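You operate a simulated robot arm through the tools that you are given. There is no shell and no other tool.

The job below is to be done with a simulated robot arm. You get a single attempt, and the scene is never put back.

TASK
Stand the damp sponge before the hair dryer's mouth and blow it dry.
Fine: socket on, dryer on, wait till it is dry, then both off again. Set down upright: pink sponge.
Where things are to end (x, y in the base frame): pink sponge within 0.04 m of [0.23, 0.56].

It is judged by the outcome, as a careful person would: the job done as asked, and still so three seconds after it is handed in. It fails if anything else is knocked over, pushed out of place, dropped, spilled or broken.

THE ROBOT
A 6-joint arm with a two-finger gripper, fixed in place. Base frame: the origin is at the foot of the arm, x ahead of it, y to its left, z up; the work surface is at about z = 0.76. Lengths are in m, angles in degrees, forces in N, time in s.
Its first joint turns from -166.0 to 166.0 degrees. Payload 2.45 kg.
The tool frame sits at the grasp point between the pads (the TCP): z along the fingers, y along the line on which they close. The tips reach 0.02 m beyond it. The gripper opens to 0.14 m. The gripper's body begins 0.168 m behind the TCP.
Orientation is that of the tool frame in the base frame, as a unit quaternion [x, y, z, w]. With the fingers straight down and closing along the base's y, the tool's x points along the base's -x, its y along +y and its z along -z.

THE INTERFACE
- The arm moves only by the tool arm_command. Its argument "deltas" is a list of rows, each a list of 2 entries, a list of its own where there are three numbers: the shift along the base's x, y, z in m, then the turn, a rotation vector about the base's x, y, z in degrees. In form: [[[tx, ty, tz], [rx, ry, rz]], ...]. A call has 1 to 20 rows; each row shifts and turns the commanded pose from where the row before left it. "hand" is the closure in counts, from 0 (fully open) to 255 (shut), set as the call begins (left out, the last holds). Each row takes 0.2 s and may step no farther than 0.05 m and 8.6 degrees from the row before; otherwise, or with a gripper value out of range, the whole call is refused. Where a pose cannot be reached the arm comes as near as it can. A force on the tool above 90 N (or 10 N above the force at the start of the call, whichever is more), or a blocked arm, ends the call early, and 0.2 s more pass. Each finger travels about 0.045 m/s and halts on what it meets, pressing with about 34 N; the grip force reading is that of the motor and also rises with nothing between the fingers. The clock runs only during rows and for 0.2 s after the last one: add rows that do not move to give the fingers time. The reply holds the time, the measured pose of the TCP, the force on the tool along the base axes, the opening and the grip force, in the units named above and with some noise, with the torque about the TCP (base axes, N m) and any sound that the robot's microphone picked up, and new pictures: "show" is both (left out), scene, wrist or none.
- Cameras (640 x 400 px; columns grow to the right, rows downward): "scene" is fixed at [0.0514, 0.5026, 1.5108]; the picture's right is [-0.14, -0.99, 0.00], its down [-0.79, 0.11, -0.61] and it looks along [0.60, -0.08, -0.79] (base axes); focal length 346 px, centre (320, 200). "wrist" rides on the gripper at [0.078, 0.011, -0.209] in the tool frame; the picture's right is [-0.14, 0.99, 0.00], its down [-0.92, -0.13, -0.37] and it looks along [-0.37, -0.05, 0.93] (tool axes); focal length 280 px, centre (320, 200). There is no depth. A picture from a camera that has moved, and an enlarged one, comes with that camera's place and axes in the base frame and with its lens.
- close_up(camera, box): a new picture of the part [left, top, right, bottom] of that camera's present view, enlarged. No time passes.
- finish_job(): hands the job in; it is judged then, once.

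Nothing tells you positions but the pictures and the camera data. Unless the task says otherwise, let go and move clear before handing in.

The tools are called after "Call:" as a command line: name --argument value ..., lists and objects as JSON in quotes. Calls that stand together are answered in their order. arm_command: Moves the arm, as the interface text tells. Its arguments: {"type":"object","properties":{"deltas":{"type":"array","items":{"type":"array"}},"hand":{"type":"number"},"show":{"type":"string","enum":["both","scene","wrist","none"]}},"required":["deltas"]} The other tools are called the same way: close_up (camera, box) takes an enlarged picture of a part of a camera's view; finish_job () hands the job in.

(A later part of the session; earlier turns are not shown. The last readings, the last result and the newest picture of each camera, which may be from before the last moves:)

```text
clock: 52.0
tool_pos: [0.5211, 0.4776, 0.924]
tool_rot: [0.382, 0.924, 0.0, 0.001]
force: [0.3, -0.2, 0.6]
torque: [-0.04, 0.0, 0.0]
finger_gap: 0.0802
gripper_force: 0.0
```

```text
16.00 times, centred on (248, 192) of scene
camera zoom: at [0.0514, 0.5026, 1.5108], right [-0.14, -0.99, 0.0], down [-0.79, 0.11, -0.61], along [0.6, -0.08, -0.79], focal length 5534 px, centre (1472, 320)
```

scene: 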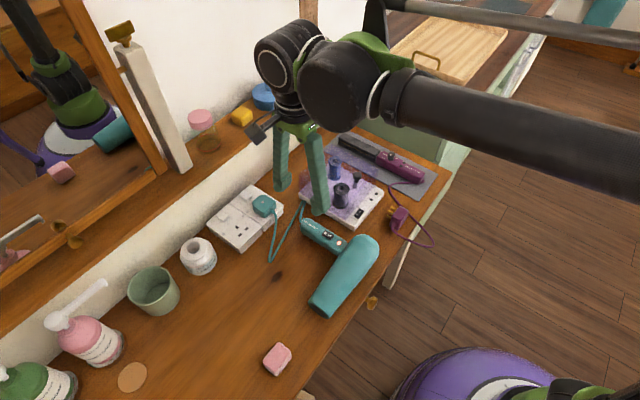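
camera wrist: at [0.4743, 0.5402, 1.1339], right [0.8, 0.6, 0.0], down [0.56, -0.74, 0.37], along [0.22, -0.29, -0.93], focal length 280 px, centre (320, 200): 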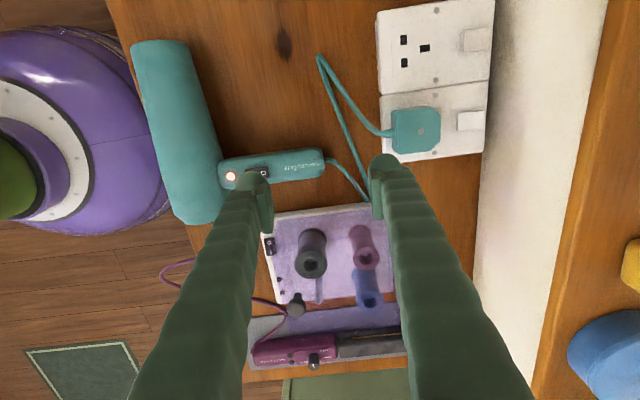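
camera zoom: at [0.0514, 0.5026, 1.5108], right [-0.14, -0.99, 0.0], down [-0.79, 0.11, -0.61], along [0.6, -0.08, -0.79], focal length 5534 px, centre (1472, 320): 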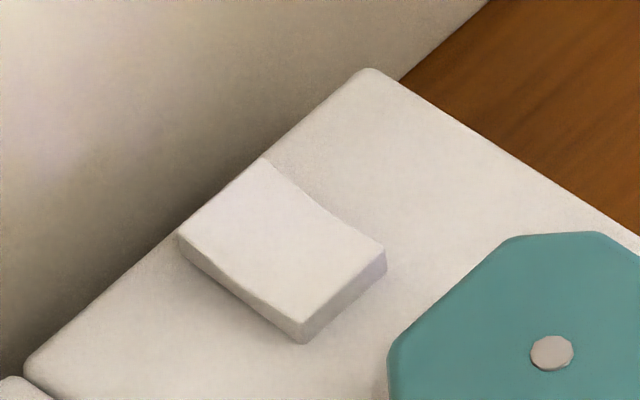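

The light stays lit with the rocker apparently at O, so the switch may not have gone fully home. I'll press O again with a cleaner contact: gripper closed and turned 90°, so the known finger width lies along the handle and bears only on the O half.

Call:
arm_command --deltas '[[[-0.0032, -0.0035, 0.002], [0, 0, 8.18]], [[-0.0032, -0.0035, 0.002], [0, 0, 8.18]], [[-0.0032, -0.0035, 0.002], [0, 0, 8.18]], [[-0.0032, -0.0035, 0.002], [0, 0, 8.18]], [[-0.0032, -0.0035, 0.002], [0, 0, 8.18]], [[-0.0032, -0.0035, 0], [0, 0, 8.18]], [[-0.0032, -0.0035, 0], [0, 0, 8.18]], [[-0.0032, -0.0035, 0], [0, 0, 8.18]], [[-0.0032, -0.0035, 0], [0, 0, 8.18]], [[-0.0032, -0.0034, 0], [0, 0, 8.18]], [[-0.0028, -0.0034, 0], [0, 0, 8.2]], [[0, 0, 0], [0, 0, 0]]]' --hand 255 --show "both"

Call:
close_up --camera "wrist" --box '[240, 80, 400, 200]'

Call:
close_up --camera "scene" --box '[290, 205, 360, 255]'

```text
clock: 54.6
tool_pos: [0.4876, 0.4361, 0.9355]
tool_rot: [-0.382, 0.924, -0.001, 0.0]
force: [0.6, -0.5, -0.6]
torque: [0.03, 0.02, -0.01]
finger_gap: 0.0001
gripper_force: 29.7
camera wrist: at [0.4249, 0.3893, 1.144], right [-0.6, 0.8, 0.0], down [0.74, 0.56, 0.37], along [0.29, 0.22, -0.93], focal length 280 px, centre (320, 200)
```

scene: 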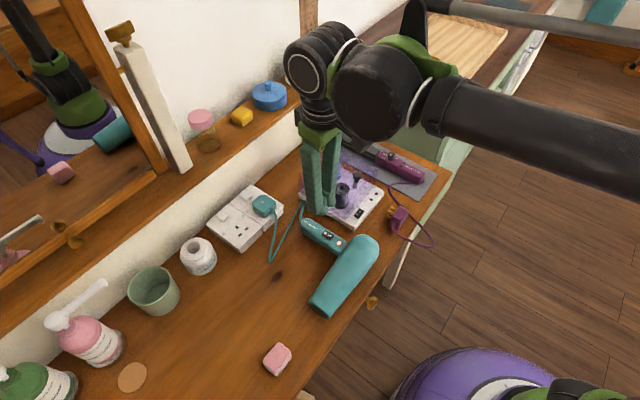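
wrist: 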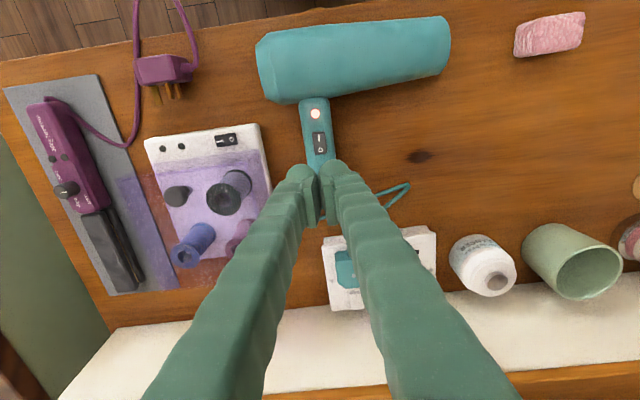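

```text
3.33 times, centred on (320, 140) of wrist
camera zoom: at [0.4249, 0.3893, 1.144], right [-0.6, 0.8, 0.0], down [0.74, 0.56, 0.37], along [0.29, 0.22, -0.93], focal length 935 px, centre (320, 400)
```

zoom: 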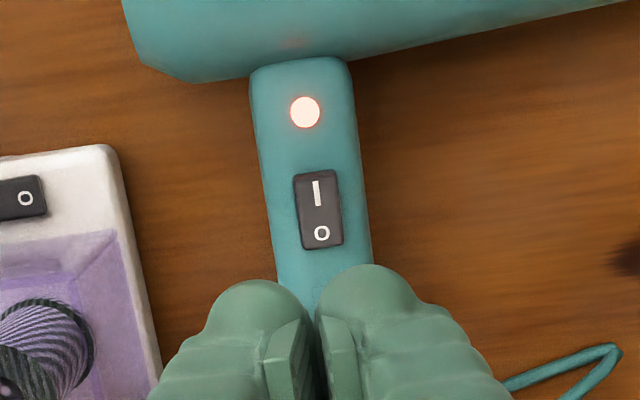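

```text
8.00 times, centred on (325, 230) of scene
camera zoom: at [0.0514, 0.5026, 1.5108], right [-0.14, -0.99, 0.0], down [-0.79, 0.11, -0.61], along [0.6, -0.08, -0.79], focal length 2767 px, centre (280, -40)
```

zoom: 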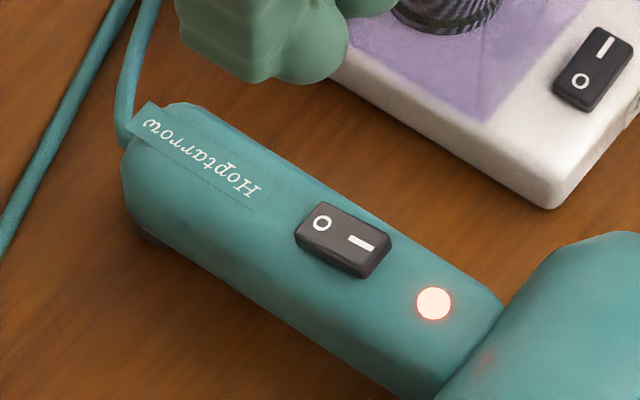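

The switch reads 0.0196 m ahead of the tool centre and 3 mm to one side, so I'll correct that and go down over the O half.

Call:
arm_command --deltas '[[[-0.0006, 0.0034, -0.03], [0, 0, 0]], [[0, 0, -0.03], [0, 0, 0]], [[0, 0, -0.022], [0, 0, 0]], [[0, 0, 0], [0, 0, 0]]]' --show "wrist"

Call:
close_up --camera "wrist" --box '[240, 80, 400, 200]'

Call:
close_up --camera "scene" --box '[290, 205, 360, 255]'

```text
clock: 55.6
tool_pos: [0.4862, 0.4394, 0.8522]
tool_rot: [-0.382, 0.924, 0.0, -0.001]
force: [0.2, 0.0, -0.6]
torque: [-0.01, 0.0, 0.01]
finger_gap: 0.0001
gripper_force: 29.6
camera wrist: at [0.4237, 0.3925, 1.0614], right [-0.6, 0.8, 0.0], down [0.74, 0.56, 0.37], along [0.29, 0.22, -0.93], focal length 280 px, centre (320, 200)
```

wrist: 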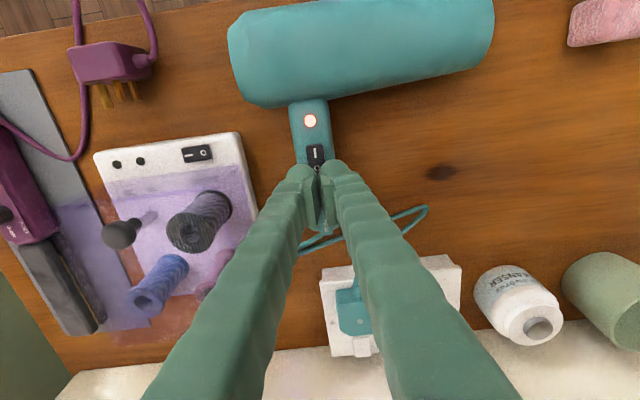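

```text
3.33 times, centred on (320, 140) of wrist
camera zoom: at [0.4237, 0.3925, 1.0614], right [-0.6, 0.8, 0.0], down [0.74, 0.56, 0.37], along [0.29, 0.22, -0.93], focal length 935 px, centre (320, 400)
```

zoom: 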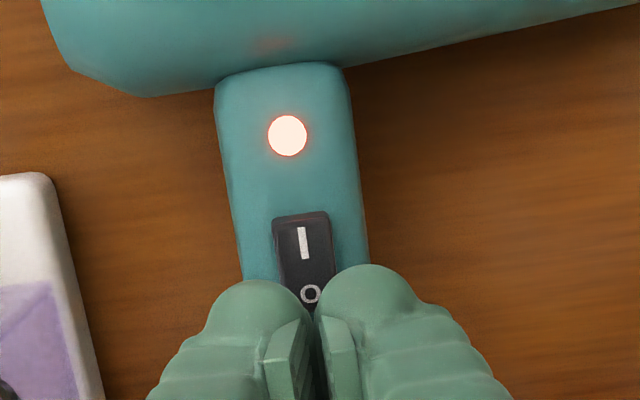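

```text
8.00 times, centred on (325, 230) of scene
camera zoom: at [0.0514, 0.5026, 1.5108], right [-0.14, -0.99, 0.0], down [-0.79, 0.11, -0.61], along [0.6, -0.08, -0.79], focal length 2767 px, centre (280, -40)
```

zoom: 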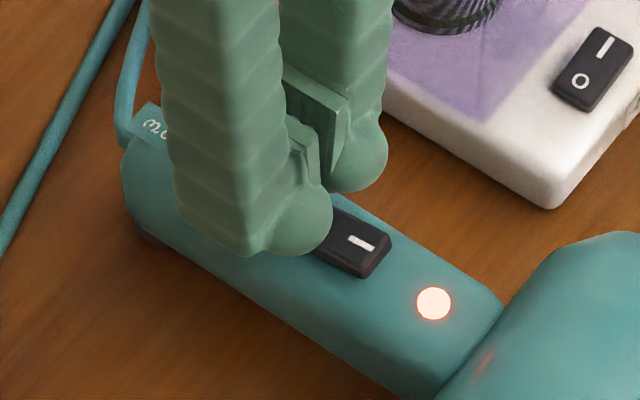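

Aligned: the O mark is just under the front of the fingertips and I is clear of them. Stepping down.

Call:
arm_command --deltas '[[[0, 0, -0.004], [0, 0, 0]], [[0, 0, -0.004], [0, 0, 0]], [[0, 0, 0], [0, 0, 0]]]' --show "none"

Call:
arm_command --deltas '[[[0, 0, -0.002], [0, 0, 0]], [[0, 0, 0], [0, 0, 0]]]' --show "none"

Call:
close_up --camera "scene" --box '[290, 205, 360, 255]'

```text
clock: 56.4
tool_pos: [0.4865, 0.4399, 0.8452]
tool_rot: [-0.382, 0.924, 0.0, -0.001]
force: [-0.2, 1.0, -0.7]
torque: [0.01, -0.02, 0.0]
finger_gap: 0.0002
gripper_force: 29.1
```

```text
clock: 57.0
tool_pos: [0.4862, 0.4403, 0.8426]
tool_rot: [-0.383, 0.924, 0.001, 0.0]
force: [-0.1, -0.8, 4.2]
torque: [-0.04, 0.01, 0.02]
finger_gap: 0.0001
gripper_force: 29.5
```

```text
8.00 times, centred on (325, 230) of scene
camera zoom: at [0.0514, 0.5026, 1.5108], right [-0.14, -0.99, 0.0], down [-0.79, 0.11, -0.61], along [0.6, -0.08, -0.79], focal length 2767 px, centre (280, -40)
```

zoom: 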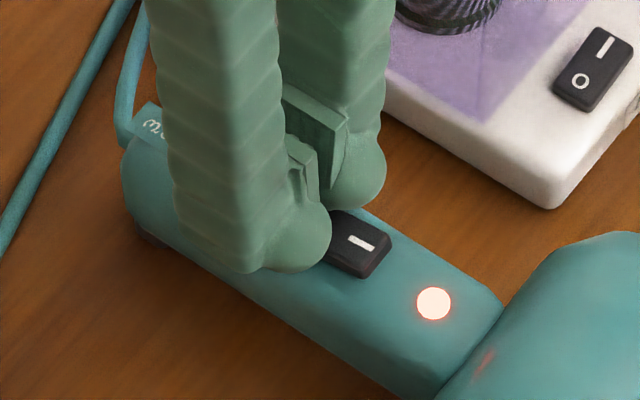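

Contact has begun at 4 N. Two more gentle 1 mm steps.

Call:
arm_command --deltas '[[[0, 0, -0.001], [0, 0, 0]], [[0, 0, 0], [0, 0, 0]]]' --show "none"

Call:
close_up --camera "scene" --box '[290, 205, 360, 255]'

```text
clock: 57.6
tool_pos: [0.4869, 0.4403, 0.8421]
tool_rot: [-0.382, 0.924, 0.001, 0.001]
force: [4.2, -1.4, 19.2]
torque: [-0.3, -0.01, 0.11]
finger_gap: 0.0
gripper_force: 29.9
```

```text
8.00 times, centred on (325, 230) of scene
camera zoom: at [0.0514, 0.5026, 1.5108], right [-0.14, -0.99, 0.0], down [-0.79, 0.11, -0.61], along [0.6, -0.08, -0.79], focal length 2767 px, centre (280, -40)
```

zoom: 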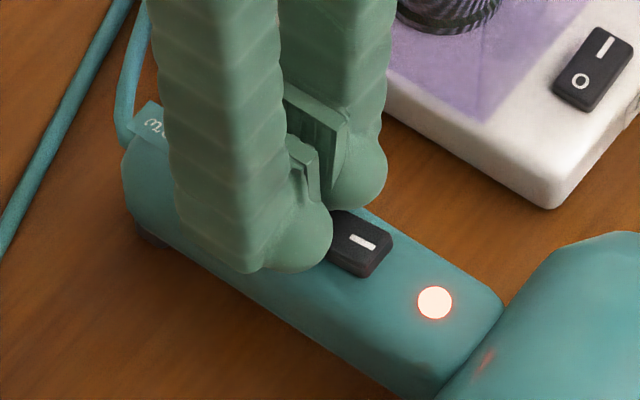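

At 19 N the light is still on. I'll take one more 1 mm step and look closely from both cameras.

Call:
arm_command --deltas '[[[0, 0, -0.001], [0, 0, 0]], [[0, 0, 0], [0, 0, 0]]]' --show "wrist"

Call:
close_up --camera "scene" --box '[312, 222, 344, 246]'

Call:
close_up --camera "wrist" --box '[290, 100, 350, 175]'

```text
clock: 58.2
tool_pos: [0.4869, 0.4388, 0.8408]
tool_rot: [-0.382, 0.924, 0.001, 0.0]
force: [11.1, -4.9, 42.8]
torque: [-0.73, -0.08, 0.21]
finger_gap: 0.006
gripper_force: 28.7
camera wrist: at [0.4243, 0.3918, 1.0508], right [-0.6, 0.8, 0.0], down [0.74, 0.56, 0.37], along [0.3, 0.22, -0.93], focal length 280 px, centre (320, 200)
```

wrist: 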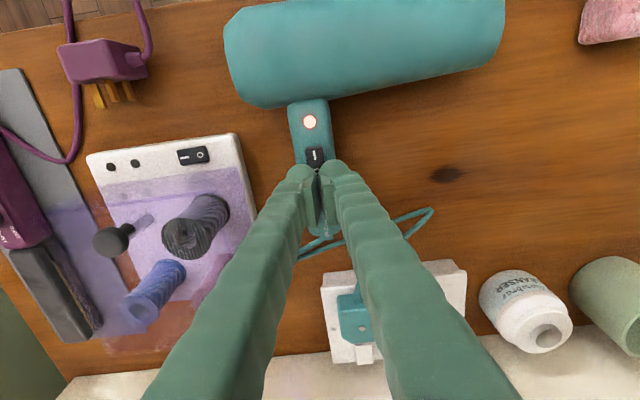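

```text
16.00 times, centred on (328, 234) of scene
camera zoom: at [0.0514, 0.5026, 1.5108], right [-0.14, -0.99, 0.0], down [-0.79, 0.11, -0.61], along [0.6, -0.08, -0.79], focal length 5534 px, centre (192, -344)
```

zoom: 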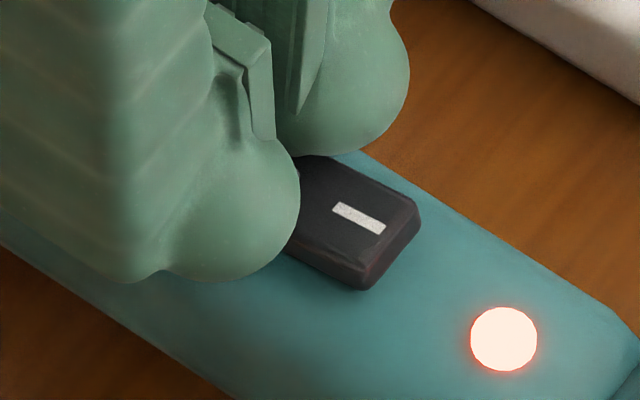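

```text
5.33 times, centred on (320, 138) of wrist
camera zoom: at [0.4243, 0.3918, 1.0508], right [-0.6, 0.8, 0.0], down [0.74, 0.56, 0.37], along [0.3, 0.22, -0.93], focal length 1495 px, centre (320, 533)
```

zoom: 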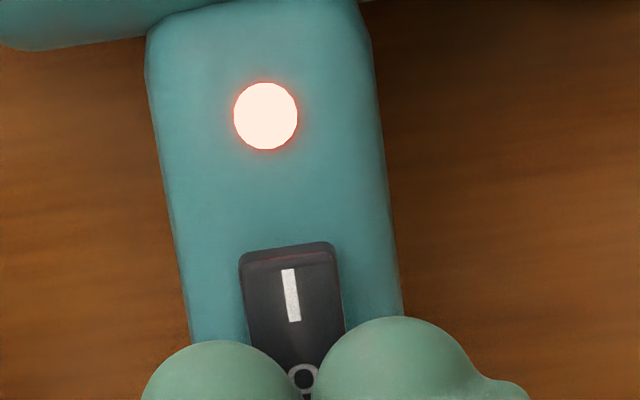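

The fingers were pushed apart to 6 mm, so their rounded tips straddle the O end and this press adds nothing. It does confirm the tips are domes. Lifting off now to look at the switch and lamp again.

Call:
arm_command --deltas '[[[0, 0, 0.006], [0, 0, 0]], [[0, 0, 0.03], [0, 0, 0]], [[0.01, 0.01, 0.04], [0, 0, 0]], [[0.015, 0.015, 0.015], [0, 0, 0]], [[0, 0, 0], [0, 0, 0]]]' --show "both"

Call:
close_up --camera "scene" --box '[312, 222, 344, 246]'

Call:
close_up --camera "wrist" --box '[260, 60, 380, 180]'

Call:
close_up --camera "scene" --box '[240, 200, 400, 390]'

```text
clock: 59.4
tool_pos: [0.5123, 0.4655, 0.9333]
tool_rot: [-0.383, 0.924, 0.0, -0.001]
force: [0.1, -1.4, 0.3]
torque: [0.0, 0.0, 0.0]
finger_gap: 0.0002
gripper_force: 29.6
camera wrist: at [0.4494, 0.4177, 1.1412], right [-0.6, 0.8, 0.0], down [0.74, 0.56, 0.37], along [0.29, 0.22, -0.93], focal length 280 px, centre (320, 200)
```

scene: 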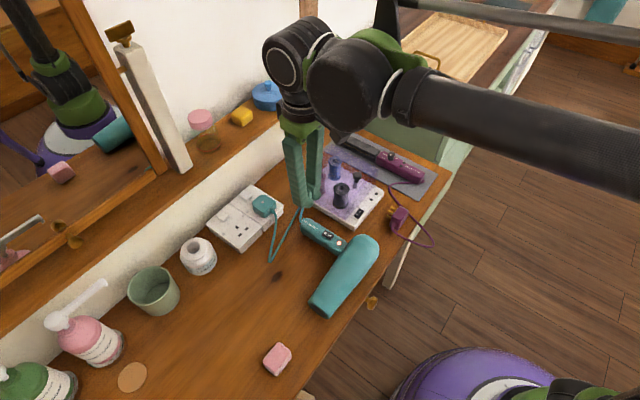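
wrist: 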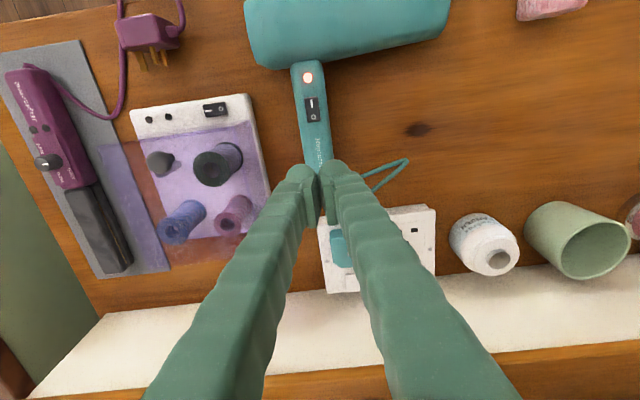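

```text
16.00 times, centred on (328, 234) of scene
camera zoom: at [0.0514, 0.5026, 1.5108], right [-0.14, -0.99, 0.0], down [-0.79, 0.11, -0.61], along [0.6, -0.08, -0.79], focal length 5534 px, centre (192, -344)
```

zoom: 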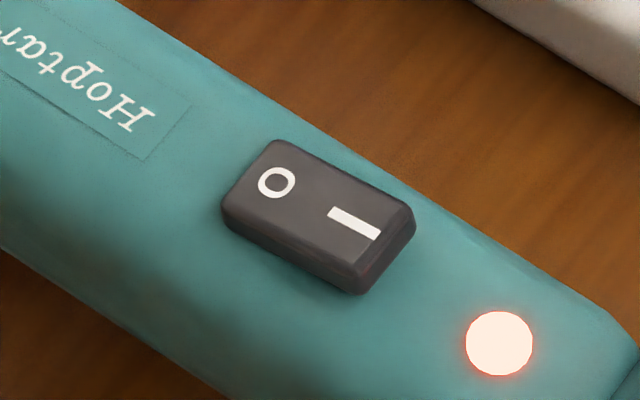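

```text
3.33 times, centred on (320, 120) of wrist
camera zoom: at [0.4494, 0.4177, 1.1412], right [-0.6, 0.8, 0.0], down [0.74, 0.56, 0.37], along [0.29, 0.22, -0.93], focal length 935 px, centre (320, 467)
```

zoom: 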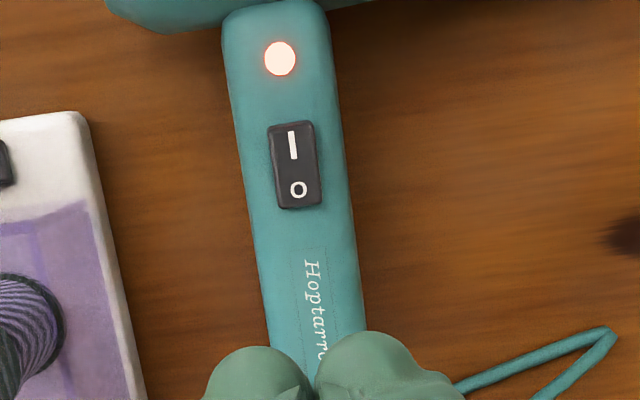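

```text
2.11 times, centred on (320, 295) of scene
camera zoom: at [0.0514, 0.5026, 1.5108], right [-0.14, -0.99, 0.0], down [-0.79, 0.11, -0.61], along [0.6, -0.08, -0.79], focal length 728 px, centre (320, 0)
```

zoom: 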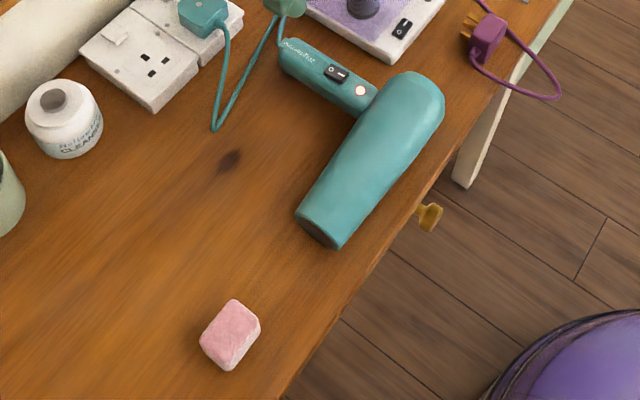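

The rocker sits at O but the lamp stays lit, so I can't be sure it is fully home. I'll press its O end once more with a single tilted fingertip edge: gripper open 2 cm, tool tipped 10°, so only the far end of O is touched.

Call:
arm_command --deltas '[[[-0.0055, -0.0171, 0], [3.54, -3.54, 0]], [[-0.0055, -0.0171, 0], [3.54, -3.54, 0]], [[0, 0, -0.03], [0, 0, 0]], [[0, 0, -0.03], [0, 0, 0]], [[0, 0, 0], [0, 0, 0]]]' --hand 219 --show "both"

Call:
close_up --camera "scene" --box '[290, 205, 360, 255]'

Call:
close_up --camera "wrist" --box '[270, 90, 390, 200]'

```text
clock: 60.6
tool_pos: [0.5008, 0.4307, 0.872]
tool_rot: [-0.381, 0.92, 0.033, 0.082]
force: [-0.2, 0.0, 1.1]
torque: [-0.01, -0.01, 0.0]
finger_gap: 0.0198
gripper_force: 0.1
camera wrist: at [0.4134, 0.3588, 1.0648], right [-0.6, 0.8, 0.02], down [0.69, 0.51, 0.52], along [0.41, 0.33, -0.85], focal length 280 px, centre (320, 200)
```

scene: 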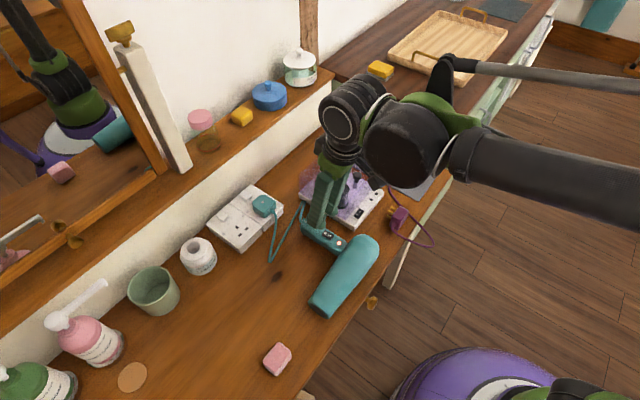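
wrist: 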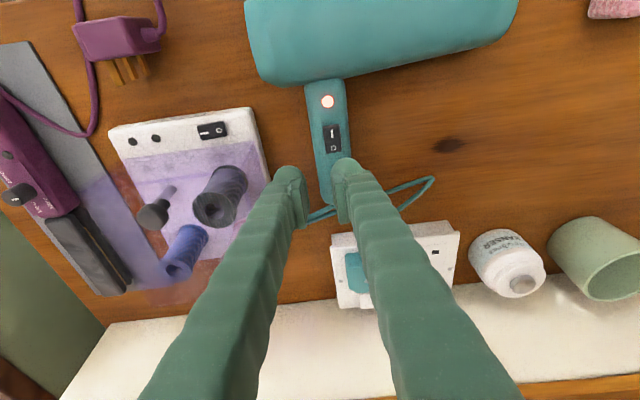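

```text
8.00 times, centred on (325, 230) of scene
camera zoom: at [0.0514, 0.5026, 1.5108], right [-0.14, -0.99, 0.0], down [-0.79, 0.11, -0.61], along [0.6, -0.08, -0.79], focal length 2767 px, centre (280, -40)
```

zoom: 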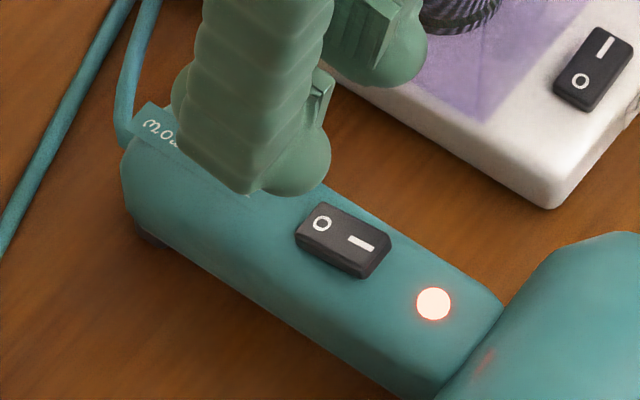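

```text
3.64 times, centred on (330, 145) of wrist
camera zoom: at [0.4134, 0.3588, 1.0648], right [-0.6, 0.8, 0.02], down [0.69, 0.51, 0.52], along [0.41, 0.33, -0.85], focal length 1020 px, centre (284, 400)
```

zoom: 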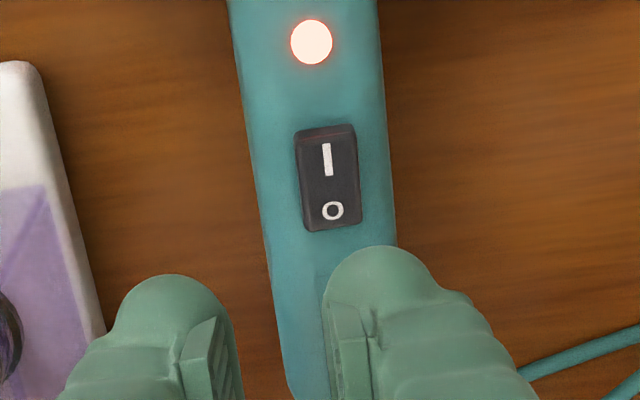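

The single fingertip lines up with the rocker's width, but its front edge would just miss the O end. I'll shift 5 mm toward the barrel and step down.

Call:
arm_command --deltas '[[[-0.0035, -0.0035, -0.01], [0, 0, 0]], [[0, 0, -0.01], [0, 0, 0]], [[0, 0, 0], [0, 0, 0]]]' --show "none"

Call:
close_up --camera "wrist" --box '[270, 70, 390, 180]'

Call:
close_up --camera "scene" --box '[290, 205, 360, 255]'

```text
clock: 61.4
tool_pos: [0.4972, 0.4276, 0.8514]
tool_rot: [-0.381, 0.92, 0.035, 0.081]
force: [-1.3, -0.2, 0.5]
torque: [0.01, -0.01, 0.0]
finger_gap: 0.0196
gripper_force: 0.1
```

```text
3.64 times, centred on (330, 125) of wrist
camera zoom: at [0.4097, 0.3553, 1.0444], right [-0.6, 0.8, 0.02], down [0.69, 0.51, 0.52], along [0.41, 0.33, -0.85], focal length 1020 px, centre (284, 473)
```

zoom: 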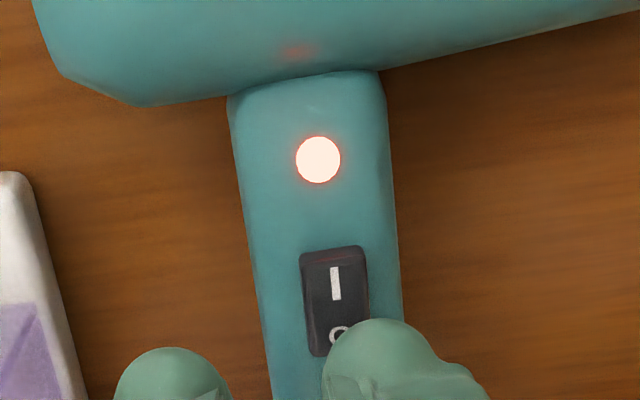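

```text
8.00 times, centred on (325, 230) of scene
camera zoom: at [0.0514, 0.5026, 1.5108], right [-0.14, -0.99, 0.0], down [-0.79, 0.11, -0.61], along [0.6, -0.08, -0.79], focal length 2767 px, centre (280, -40)
```

zoom: 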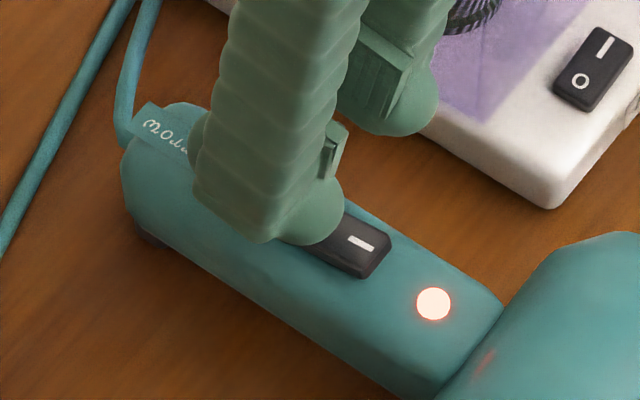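

The fingertip covers the O end but its round part sits slightly to one side. I'll shift 4 mm sideways to centre it, then press gently.

Call:
arm_command --deltas '[[[0.0028, -0.0028, 0], [0, 0, 0]], [[0, 0, -0.004], [0, 0, 0]], [[0, 0, 0], [0, 0, 0]]]' --show "none"

Call:
arm_command --deltas '[[[0, 0, -0.0015], [0, 0, 0]], [[0, 0, 0], [0, 0, 0]]]' --show "none"

Call:
close_up --camera "scene" --box '[290, 205, 360, 255]'

```text
clock: 62.2
tool_pos: [0.5005, 0.4258, 0.8484]
tool_rot: [-0.381, 0.92, 0.034, 0.082]
force: [0.0, 0.5, -0.4]
torque: [-0.02, 0.0, -0.02]
finger_gap: 0.0198
gripper_force: 0.0
```

```text
clock: 62.8
tool_pos: [0.4989, 0.425, 0.8462]
tool_rot: [-0.381, 0.92, 0.034, 0.082]
force: [-1.1, 0.5, 0.2]
torque: [0.0, 0.02, 0.02]
finger_gap: 0.0196
gripper_force: 0.0
```

```text
8.00 times, centred on (325, 230) of scene
camera zoom: at [0.0514, 0.5026, 1.5108], right [-0.14, -0.99, 0.0], down [-0.79, 0.11, -0.61], along [0.6, -0.08, -0.79], focal length 2767 px, centre (280, -40)
```

zoom: 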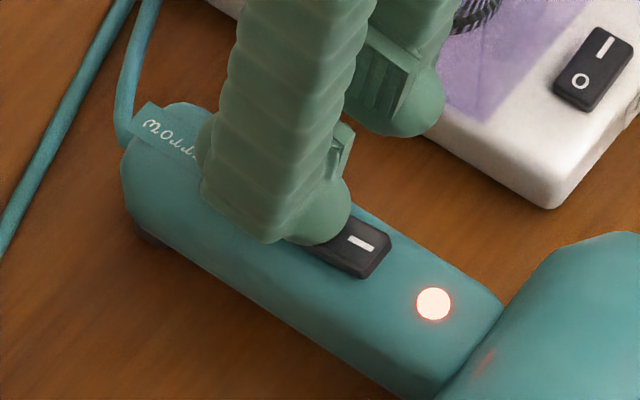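

No contact yet, light still on. Continuing down in 1.5 mm steps.

Call:
arm_command --deltas '[[[0, 0, -0.0015], [0, 0, 0]], [[0, 0, 0], [0, 0, 0]]]' --show "none"

Call:
arm_command --deltas '[[[0, 0, -0.0015], [0, 0, 0]], [[0, 0, 0], [0, 0, 0]]]' --show "none"

Call:
close_up --camera "scene" --box '[290, 205, 360, 255]'

```text
clock: 63.4
tool_pos: [0.4996, 0.4243, 0.8458]
tool_rot: [-0.381, 0.921, 0.034, 0.081]
force: [0.4, -0.2, -0.2]
torque: [0.0, 0.03, -0.02]
finger_gap: 0.0198
gripper_force: 0.0
```

```text
clock: 64.0
tool_pos: [0.4992, 0.4249, 0.8444]
tool_rot: [-0.382, 0.92, 0.034, 0.081]
force: [0.9, 0.0, 13.6]
torque: [0.09, 0.33, 0.15]
finger_gap: 0.0192
gripper_force: 0.1
```

```text
8.00 times, centred on (325, 230) of scene
camera zoom: at [0.0514, 0.5026, 1.5108], right [-0.14, -0.99, 0.0], down [-0.79, 0.11, -0.61], along [0.6, -0.08, -0.79], focal length 2767 px, centre (280, -40)
```

zoom: 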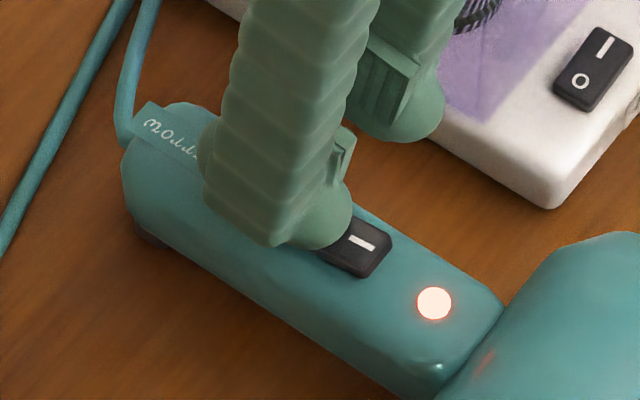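

This contact is centred on the O half at 14 N and the light is still lit. One more 1 mm step to be certain the switch is home.

Call:
arm_command --deltas '[[[0, 0, -0.001], [0, 0, 0]], [[0, 0, 0], [0, 0, 0]]]' --show "none"

Call:
close_up --camera "scene" --box '[290, 205, 360, 255]'

```text
clock: 64.6
tool_pos: [0.5001, 0.4252, 0.8437]
tool_rot: [-0.382, 0.92, 0.034, 0.081]
force: [5.8, 0.1, 34.0]
torque: [0.25, 0.63, 0.38]
finger_gap: 0.0171
gripper_force: 0.1
```

```text
8.00 times, centred on (325, 230) of scene
camera zoom: at [0.0514, 0.5026, 1.5108], right [-0.14, -0.99, 0.0], down [-0.79, 0.11, -0.61], along [0.6, -0.08, -0.79], focal length 2767 px, centre (280, -40)
```

zoom: 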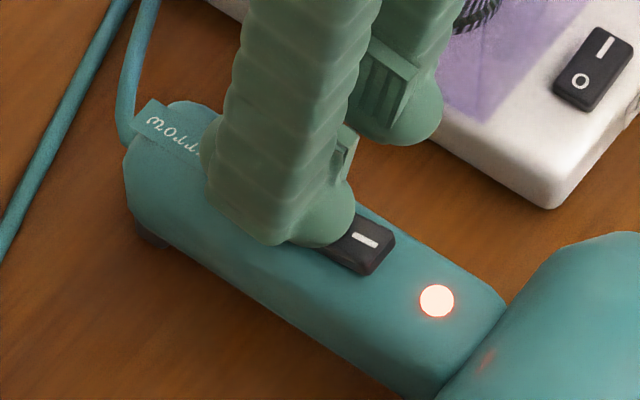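

Even at 34 N squarely on O the lamp doesn't react, so the switch is fully off. The lamp must show something else, perhaps residual heat. I'll lift away, level the tool, turn back, and check the switch once more.

Call:
arm_command --deltas '[[[0, 0, 0.005], [0, 0, 0]], [[0, 0, 0.03], [0, 0, 0]], [[0, 0, 0.04], [-3.54, 3.54, 0]], [[0.01, 0.01, 0.02], [-3.54, 3.54, 0]], [[0.01, 0.01, 0], [0, 0, 0]], [[0, 0, 0], [0, 0, 0]]]' --show "both"

Call:
close_up --camera "scene" --box '[312, 222, 344, 246]'

Call:
close_up --camera "scene" --box '[240, 200, 400, 390]'

Call:
close_up --camera "wrist" --box '[260, 40, 400, 170]'

```text
clock: 66.0
tool_pos: [0.5197, 0.4451, 0.9383]
tool_rot: [-0.383, 0.924, 0.001, 0.0]
force: [0.3, 0.3, 0.0]
torque: [-0.02, 0.02, 0.0]
finger_gap: 0.0199
gripper_force: 0.1
camera wrist: at [0.458, 0.397, 1.1472], right [-0.6, 0.8, 0.0], down [0.74, 0.56, 0.37], along [0.29, 0.22, -0.93], focal length 280 px, centre (320, 200)
```

scene: 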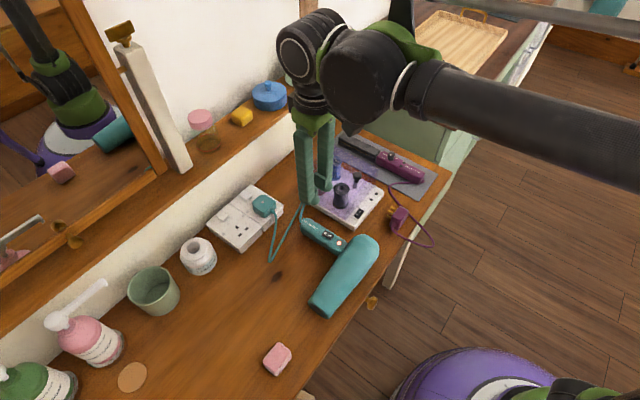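
wrist: 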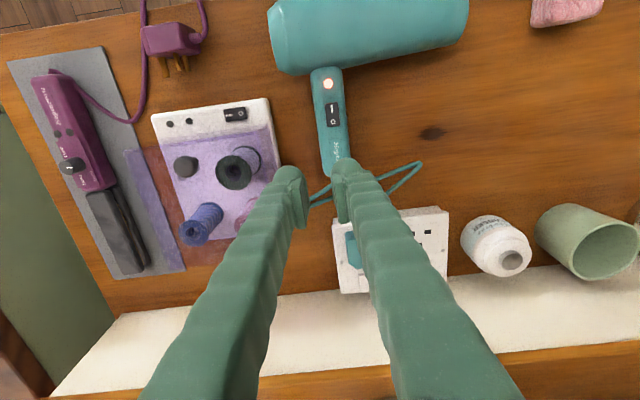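

```text
16.00 times, centred on (328, 234) of scene
camera zoom: at [0.0514, 0.5026, 1.5108], right [-0.14, -0.99, 0.0], down [-0.79, 0.11, -0.61], along [0.6, -0.08, -0.79], focal length 5534 px, centre (192, -344)
```

zoom: 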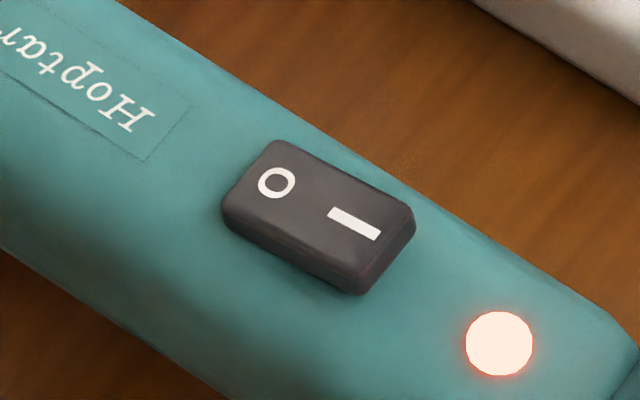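

```text
2.11 times, centred on (320, 295) of scene
camera zoom: at [0.0514, 0.5026, 1.5108], right [-0.14, -0.99, 0.0], down [-0.79, 0.11, -0.61], along [0.6, -0.08, -0.79], focal length 728 px, centre (320, 0)
```

zoom: 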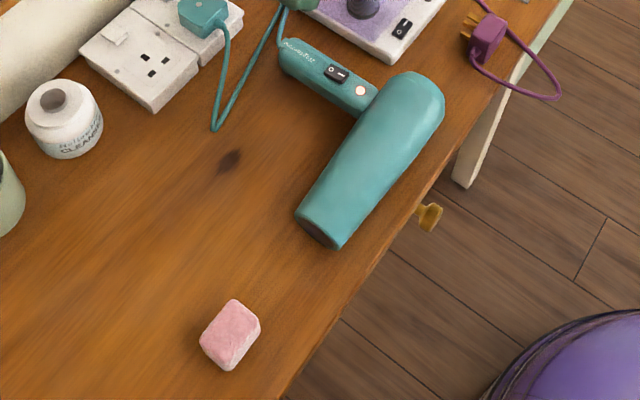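

```text
3.08 times, centred on (330, 105) of wrist
camera zoom: at [0.458, 0.397, 1.1472], right [-0.6, 0.8, 0.0], down [0.74, 0.56, 0.37], along [0.29, 0.22, -0.93], focal length 863 px, centre (289, 492)
```

zoom: 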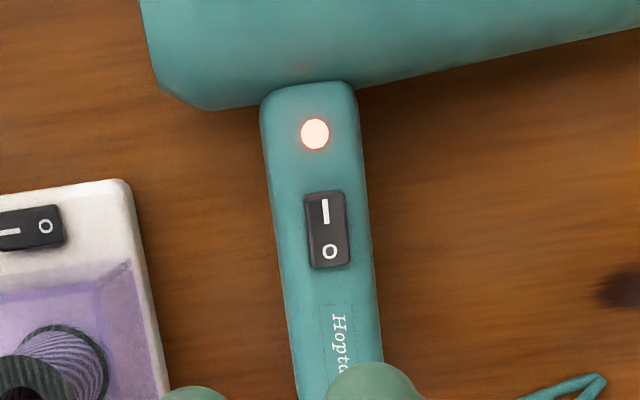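

The switch shows O, the dryer hasn't moved, and the sponge stands dry in place. Next is the socket: I'll turn the tool back 90°, open to 0.12 m, and move above the socket short of the wall to aim again.

Call:
arm_command --deltas '[[[0.0056, 0.0105, 0.002], [0, 0, -8.18]], [[0.0056, 0.0105, 0.002], [0, 0, -8.18]], [[0.0056, 0.0105, 0], [0, 0, -8.18]], [[0.0056, 0.0105, 0], [0, 0, -8.18]], [[0.0056, 0.0105, 0], [0, 0, -8.18]], [[0.0056, 0.0105, 0], [0, 0, -8.18]], [[0.0056, 0.0105, 0], [0, 0, -8.18]], [[0.0056, 0.0105, 0], [0, 0, -8.18]], [[0.0056, 0.0105, 0], [0, 0, -8.18]], [[0.0056, 0.0105, 0], [0, 0, -8.18]], [[0.006, 0.0105, 0], [0, 0, -8.2]], [[0, 0, 0], [0, 0, 0]], [[0, 0, 0], [0, 0, 0]]]' --hand 36 --show "both"

Call:
close_up --camera "wrist" --box '[300, 80, 440, 200]'

Call:
close_up --camera "scene" --box '[290, 205, 360, 255]'

```text
clock: 68.8
tool_pos: [0.582, 0.5604, 0.9415]
tool_rot: [0.384, 0.923, -0.001, 0.001]
force: [-1.3, 0.6, 0.1]
torque: [-0.02, -0.01, 0.01]
finger_gap: 0.1203
gripper_force: 0.2
camera wrist: at [0.5351, 0.6242, 1.1502], right [0.8, 0.6, 0.0], down [0.56, -0.74, 0.37], along [0.22, -0.3, -0.93], focal length 280 px, centre (320, 200)
```

scene: 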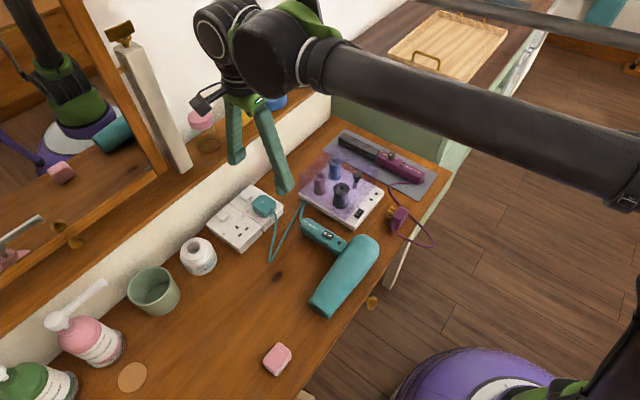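
wrist: 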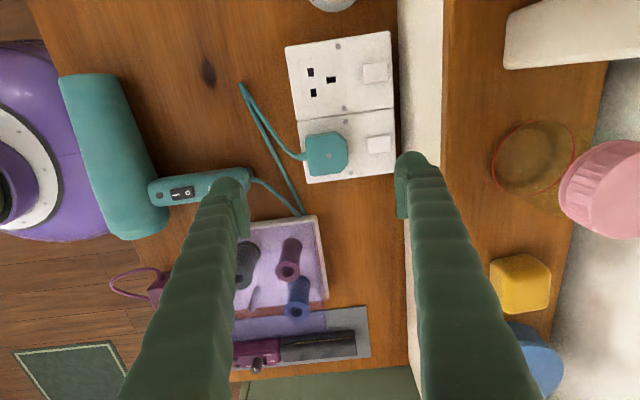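

```text
3.33 times, centred on (370, 140) of wrist
camera zoom: at [0.5351, 0.6242, 1.1502], right [0.8, 0.6, 0.0], down [0.56, -0.74, 0.37], along [0.22, -0.3, -0.93], focal length 935 px, centre (153, 400)
```

zoom: 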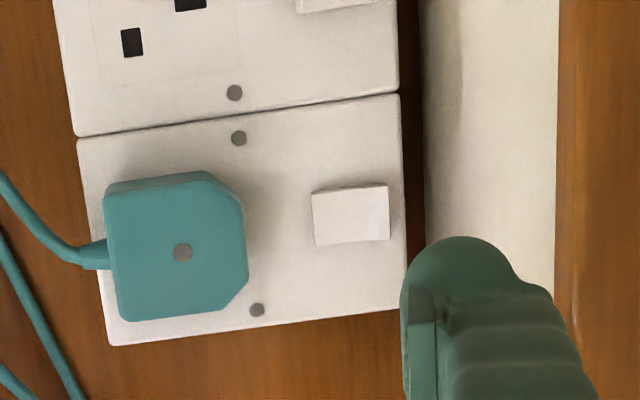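

```text
8.00 times, centred on (325, 230) of scene
camera zoom: at [0.0514, 0.5026, 1.5108], right [-0.14, -0.99, 0.0], down [-0.79, 0.11, -0.61], along [0.6, -0.08, -0.79], focal length 2767 px, centre (280, -40)
```

zoom: 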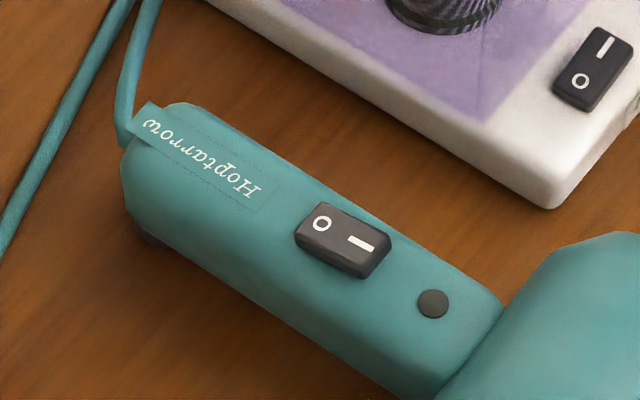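

The dryer's lamp has now gone out, so it was only a slow cool-down and the dryer is off. For the socket, the rocker centre is 0.0765 m out along the closing line, so I'll shift 1.85 cm toward the wall to put the wall-side finger on its raised wall half, and come down beside the shelf.

Call:
arm_command --deltas '[[[0.0066, 0.0066, 0], [0, 0, 0]], [[0.0065, 0.0065, 0], [0, 0, 0]], [[0, 0, -0.03], [0, 0, 0]], [[0, 0, -0.03], [0, 0, 0]], [[0, 0, -0.03], [0, 0, 0]], [[0, 0, 0], [0, 0, 0]]]' --show "both"

Call:
close_up --camera "wrist" --box '[320, 100, 460, 220]'

Call:
close_up --camera "scene" --box '[200, 140, 320, 240]'

```text
clock: 70.2
tool_pos: [0.5957, 0.5735, 0.851]
tool_rot: [0.383, 0.924, 0.0, 0.0]
force: [0.5, -0.2, 0.1]
torque: [-0.05, -0.01, 0.02]
finger_gap: 0.1203
gripper_force: 0.1
camera wrist: at [0.5488, 0.6366, 1.0597], right [0.8, 0.6, 0.0], down [0.56, -0.74, 0.37], along [0.22, -0.29, -0.93], focal length 280 px, centre (320, 200)
```

scene: 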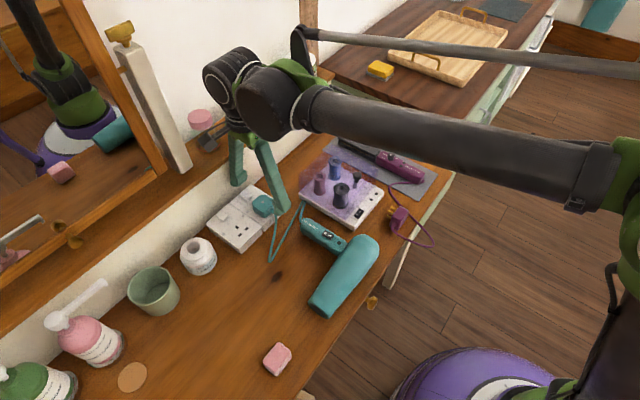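
wrist: 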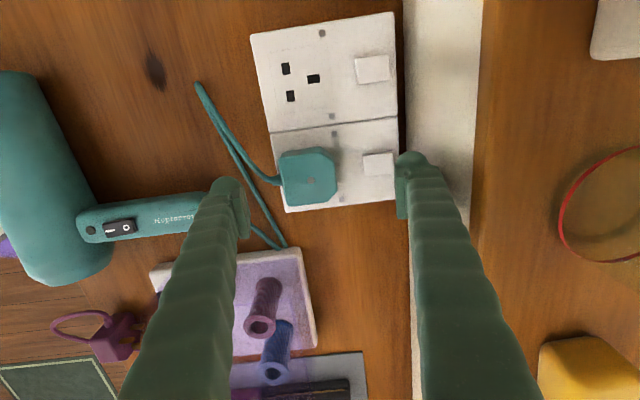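

```text
3.33 times, centred on (390, 160) of wrist
camera zoom: at [0.5488, 0.6366, 1.0597], right [0.8, 0.6, 0.0], down [0.56, -0.74, 0.37], along [0.22, -0.29, -0.93], focal length 935 px, centre (87, 333)
```

zoom: 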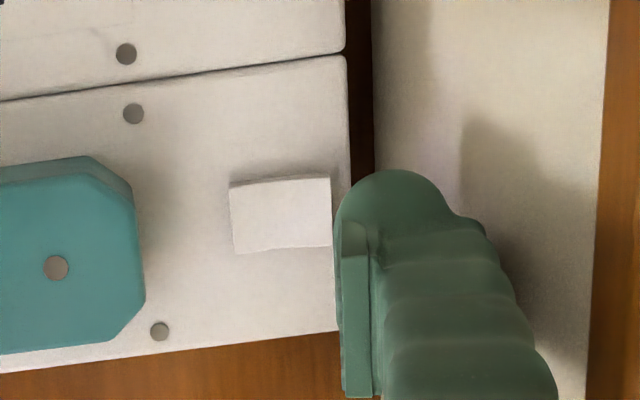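

```text
4.00 times, centred on (260, 190) of scene
camera zoom: at [0.0514, 0.5026, 1.5108], right [-0.14, -0.99, 0.0], down [-0.79, 0.11, -0.61], along [0.6, -0.08, -0.79], focal length 1383 px, centre (560, 240)
```

zoom: 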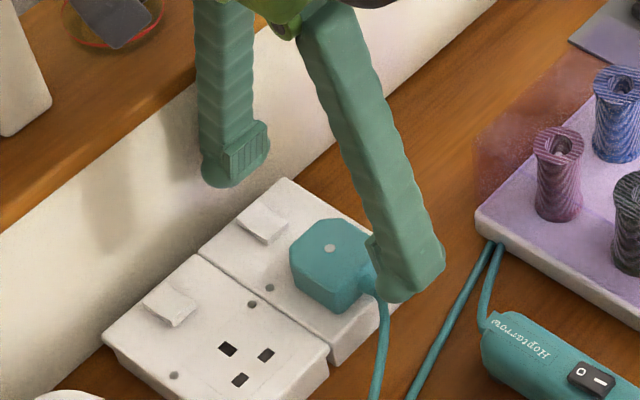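

The fingertip's inner face is about 3 mm to the wall side of the rocker's pivot and clear of the wall. Going down toward contact in small steps.

Call:
arm_command --deltas '[[[-0.0007, -0.0007, -0.01], [0, 0, 0]], [[0, 0, -0.012], [0, 0, 0]], [[0, 0, 0], [0, 0, 0]]]' --show "none"

Call:
arm_command --deltas '[[[0, 0, -0.003], [0, 0, 0]], [[0, 0, -0.002], [0, 0, 0]], [[0, 0, 0], [0, 0, 0]]]' --show "none"

Call:
arm_command --deltas '[[[0, 0, -0.002], [0, 0, 0]], [[0, 0, 0], [0, 0, 0]]]' --show "wrist"

```text
clock: 71.0
tool_pos: [0.596, 0.5731, 0.8287]
tool_rot: [0.382, 0.924, -0.001, 0.0]
force: [0.6, 0.1, -0.6]
torque: [0.02, -0.03, -0.01]
finger_gap: 0.1205
gripper_force: 0.0
```

```text
clock: 71.8
tool_pos: [0.5946, 0.5712, 0.8233]
tool_rot: [0.383, 0.924, -0.001, 0.001]
force: [0.2, 0.1, -0.2]
torque: [-0.01, -0.01, 0.01]
finger_gap: 0.1204
gripper_force: 0.0
```

```text
clock: 72.4
tool_pos: [0.5946, 0.5734, 0.8214]
tool_rot: [0.382, 0.924, -0.002, 0.001]
force: [0.5, -0.1, -0.5]
torque: [0.0, 0.01, 0.01]
finger_gap: 0.1205
gripper_force: 0.0
camera wrist: at [0.5477, 0.6363, 1.0314], right [0.8, 0.6, 0.0], down [0.56, -0.74, 0.37], along [0.22, -0.29, -0.93], focal length 280 px, centre (320, 200)
```

wrist: 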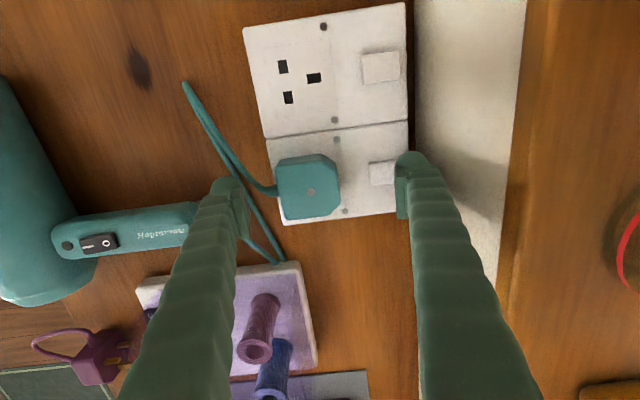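

No contact yet. Half the rocker is visible beside the finger, as intended. Continuing down in 1.5 mm steps.

Call:
arm_command --deltas '[[[0, 0, -0.0015], [0, 0, 0]], [[0, 0, 0], [0, 0, 0]]]' --show "none"

Call:
arm_command --deltas '[[[0, 0, -0.0015], [0, 0, 0]], [[0, 0, 0], [0, 0, 0]]]' --show "none"

Call:
close_up --camera "wrist" --box '[340, 110, 460, 220]'

```text
clock: 73.0
tool_pos: [0.5948, 0.5738, 0.8207]
tool_rot: [0.383, 0.924, -0.001, 0.001]
force: [0.4, 0.3, -0.1]
torque: [0.0, 0.0, 0.0]
finger_gap: 0.1203
gripper_force: 0.0
```

```text
clock: 73.6
tool_pos: [0.5941, 0.5736, 0.8194]
tool_rot: [0.382, 0.924, -0.001, 0.001]
force: [-0.3, -0.3, 2.7]
torque: [0.08, -0.06, 0.02]
finger_gap: 0.1206
gripper_force: 0.1
```

```text
3.64 times, centred on (400, 165) of wrist
camera zoom: at [0.5474, 0.6362, 1.0284], right [0.8, 0.6, 0.0], down [0.56, -0.74, 0.37], along [0.22, -0.29, -0.93], focal length 1020 px, centre (29, 327)
```

zoom: 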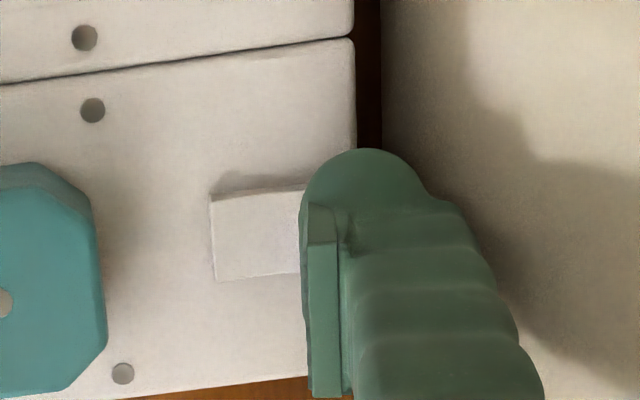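

Contact at 2.7 N on the outer part of the wall half. Two more gentle steps.

Call:
arm_command --deltas '[[[0, 0, -0.0015], [0, 0, 0]], [[0, 0, 0], [0, 0, 0]]]' --show "none"

Call:
close_up --camera "wrist" --box '[340, 110, 460, 220]'

```text
clock: 74.2
tool_pos: [0.5946, 0.5728, 0.8177]
tool_rot: [0.383, 0.924, 0.0, 0.001]
force: [0.0, -0.2, -1.1]
torque: [-0.04, -0.01, 0.02]
finger_gap: 0.1204
gripper_force: 0.1
```

```text
3.64 times, centred on (400, 165) of wrist
camera zoom: at [0.5475, 0.636, 1.0269], right [0.8, 0.6, 0.0], down [0.56, -0.74, 0.37], along [0.22, -0.3, -0.93], focal length 1020 px, centre (29, 327)
```

zoom: 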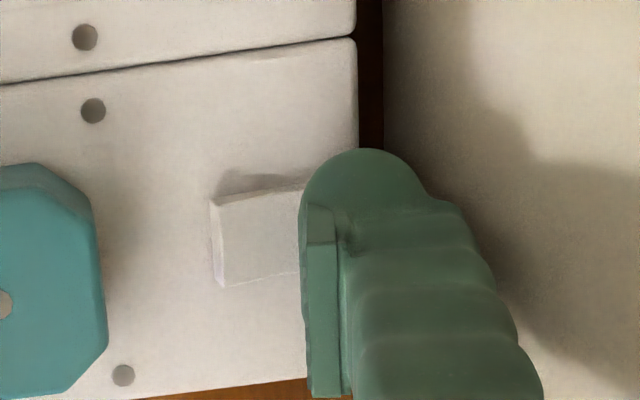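

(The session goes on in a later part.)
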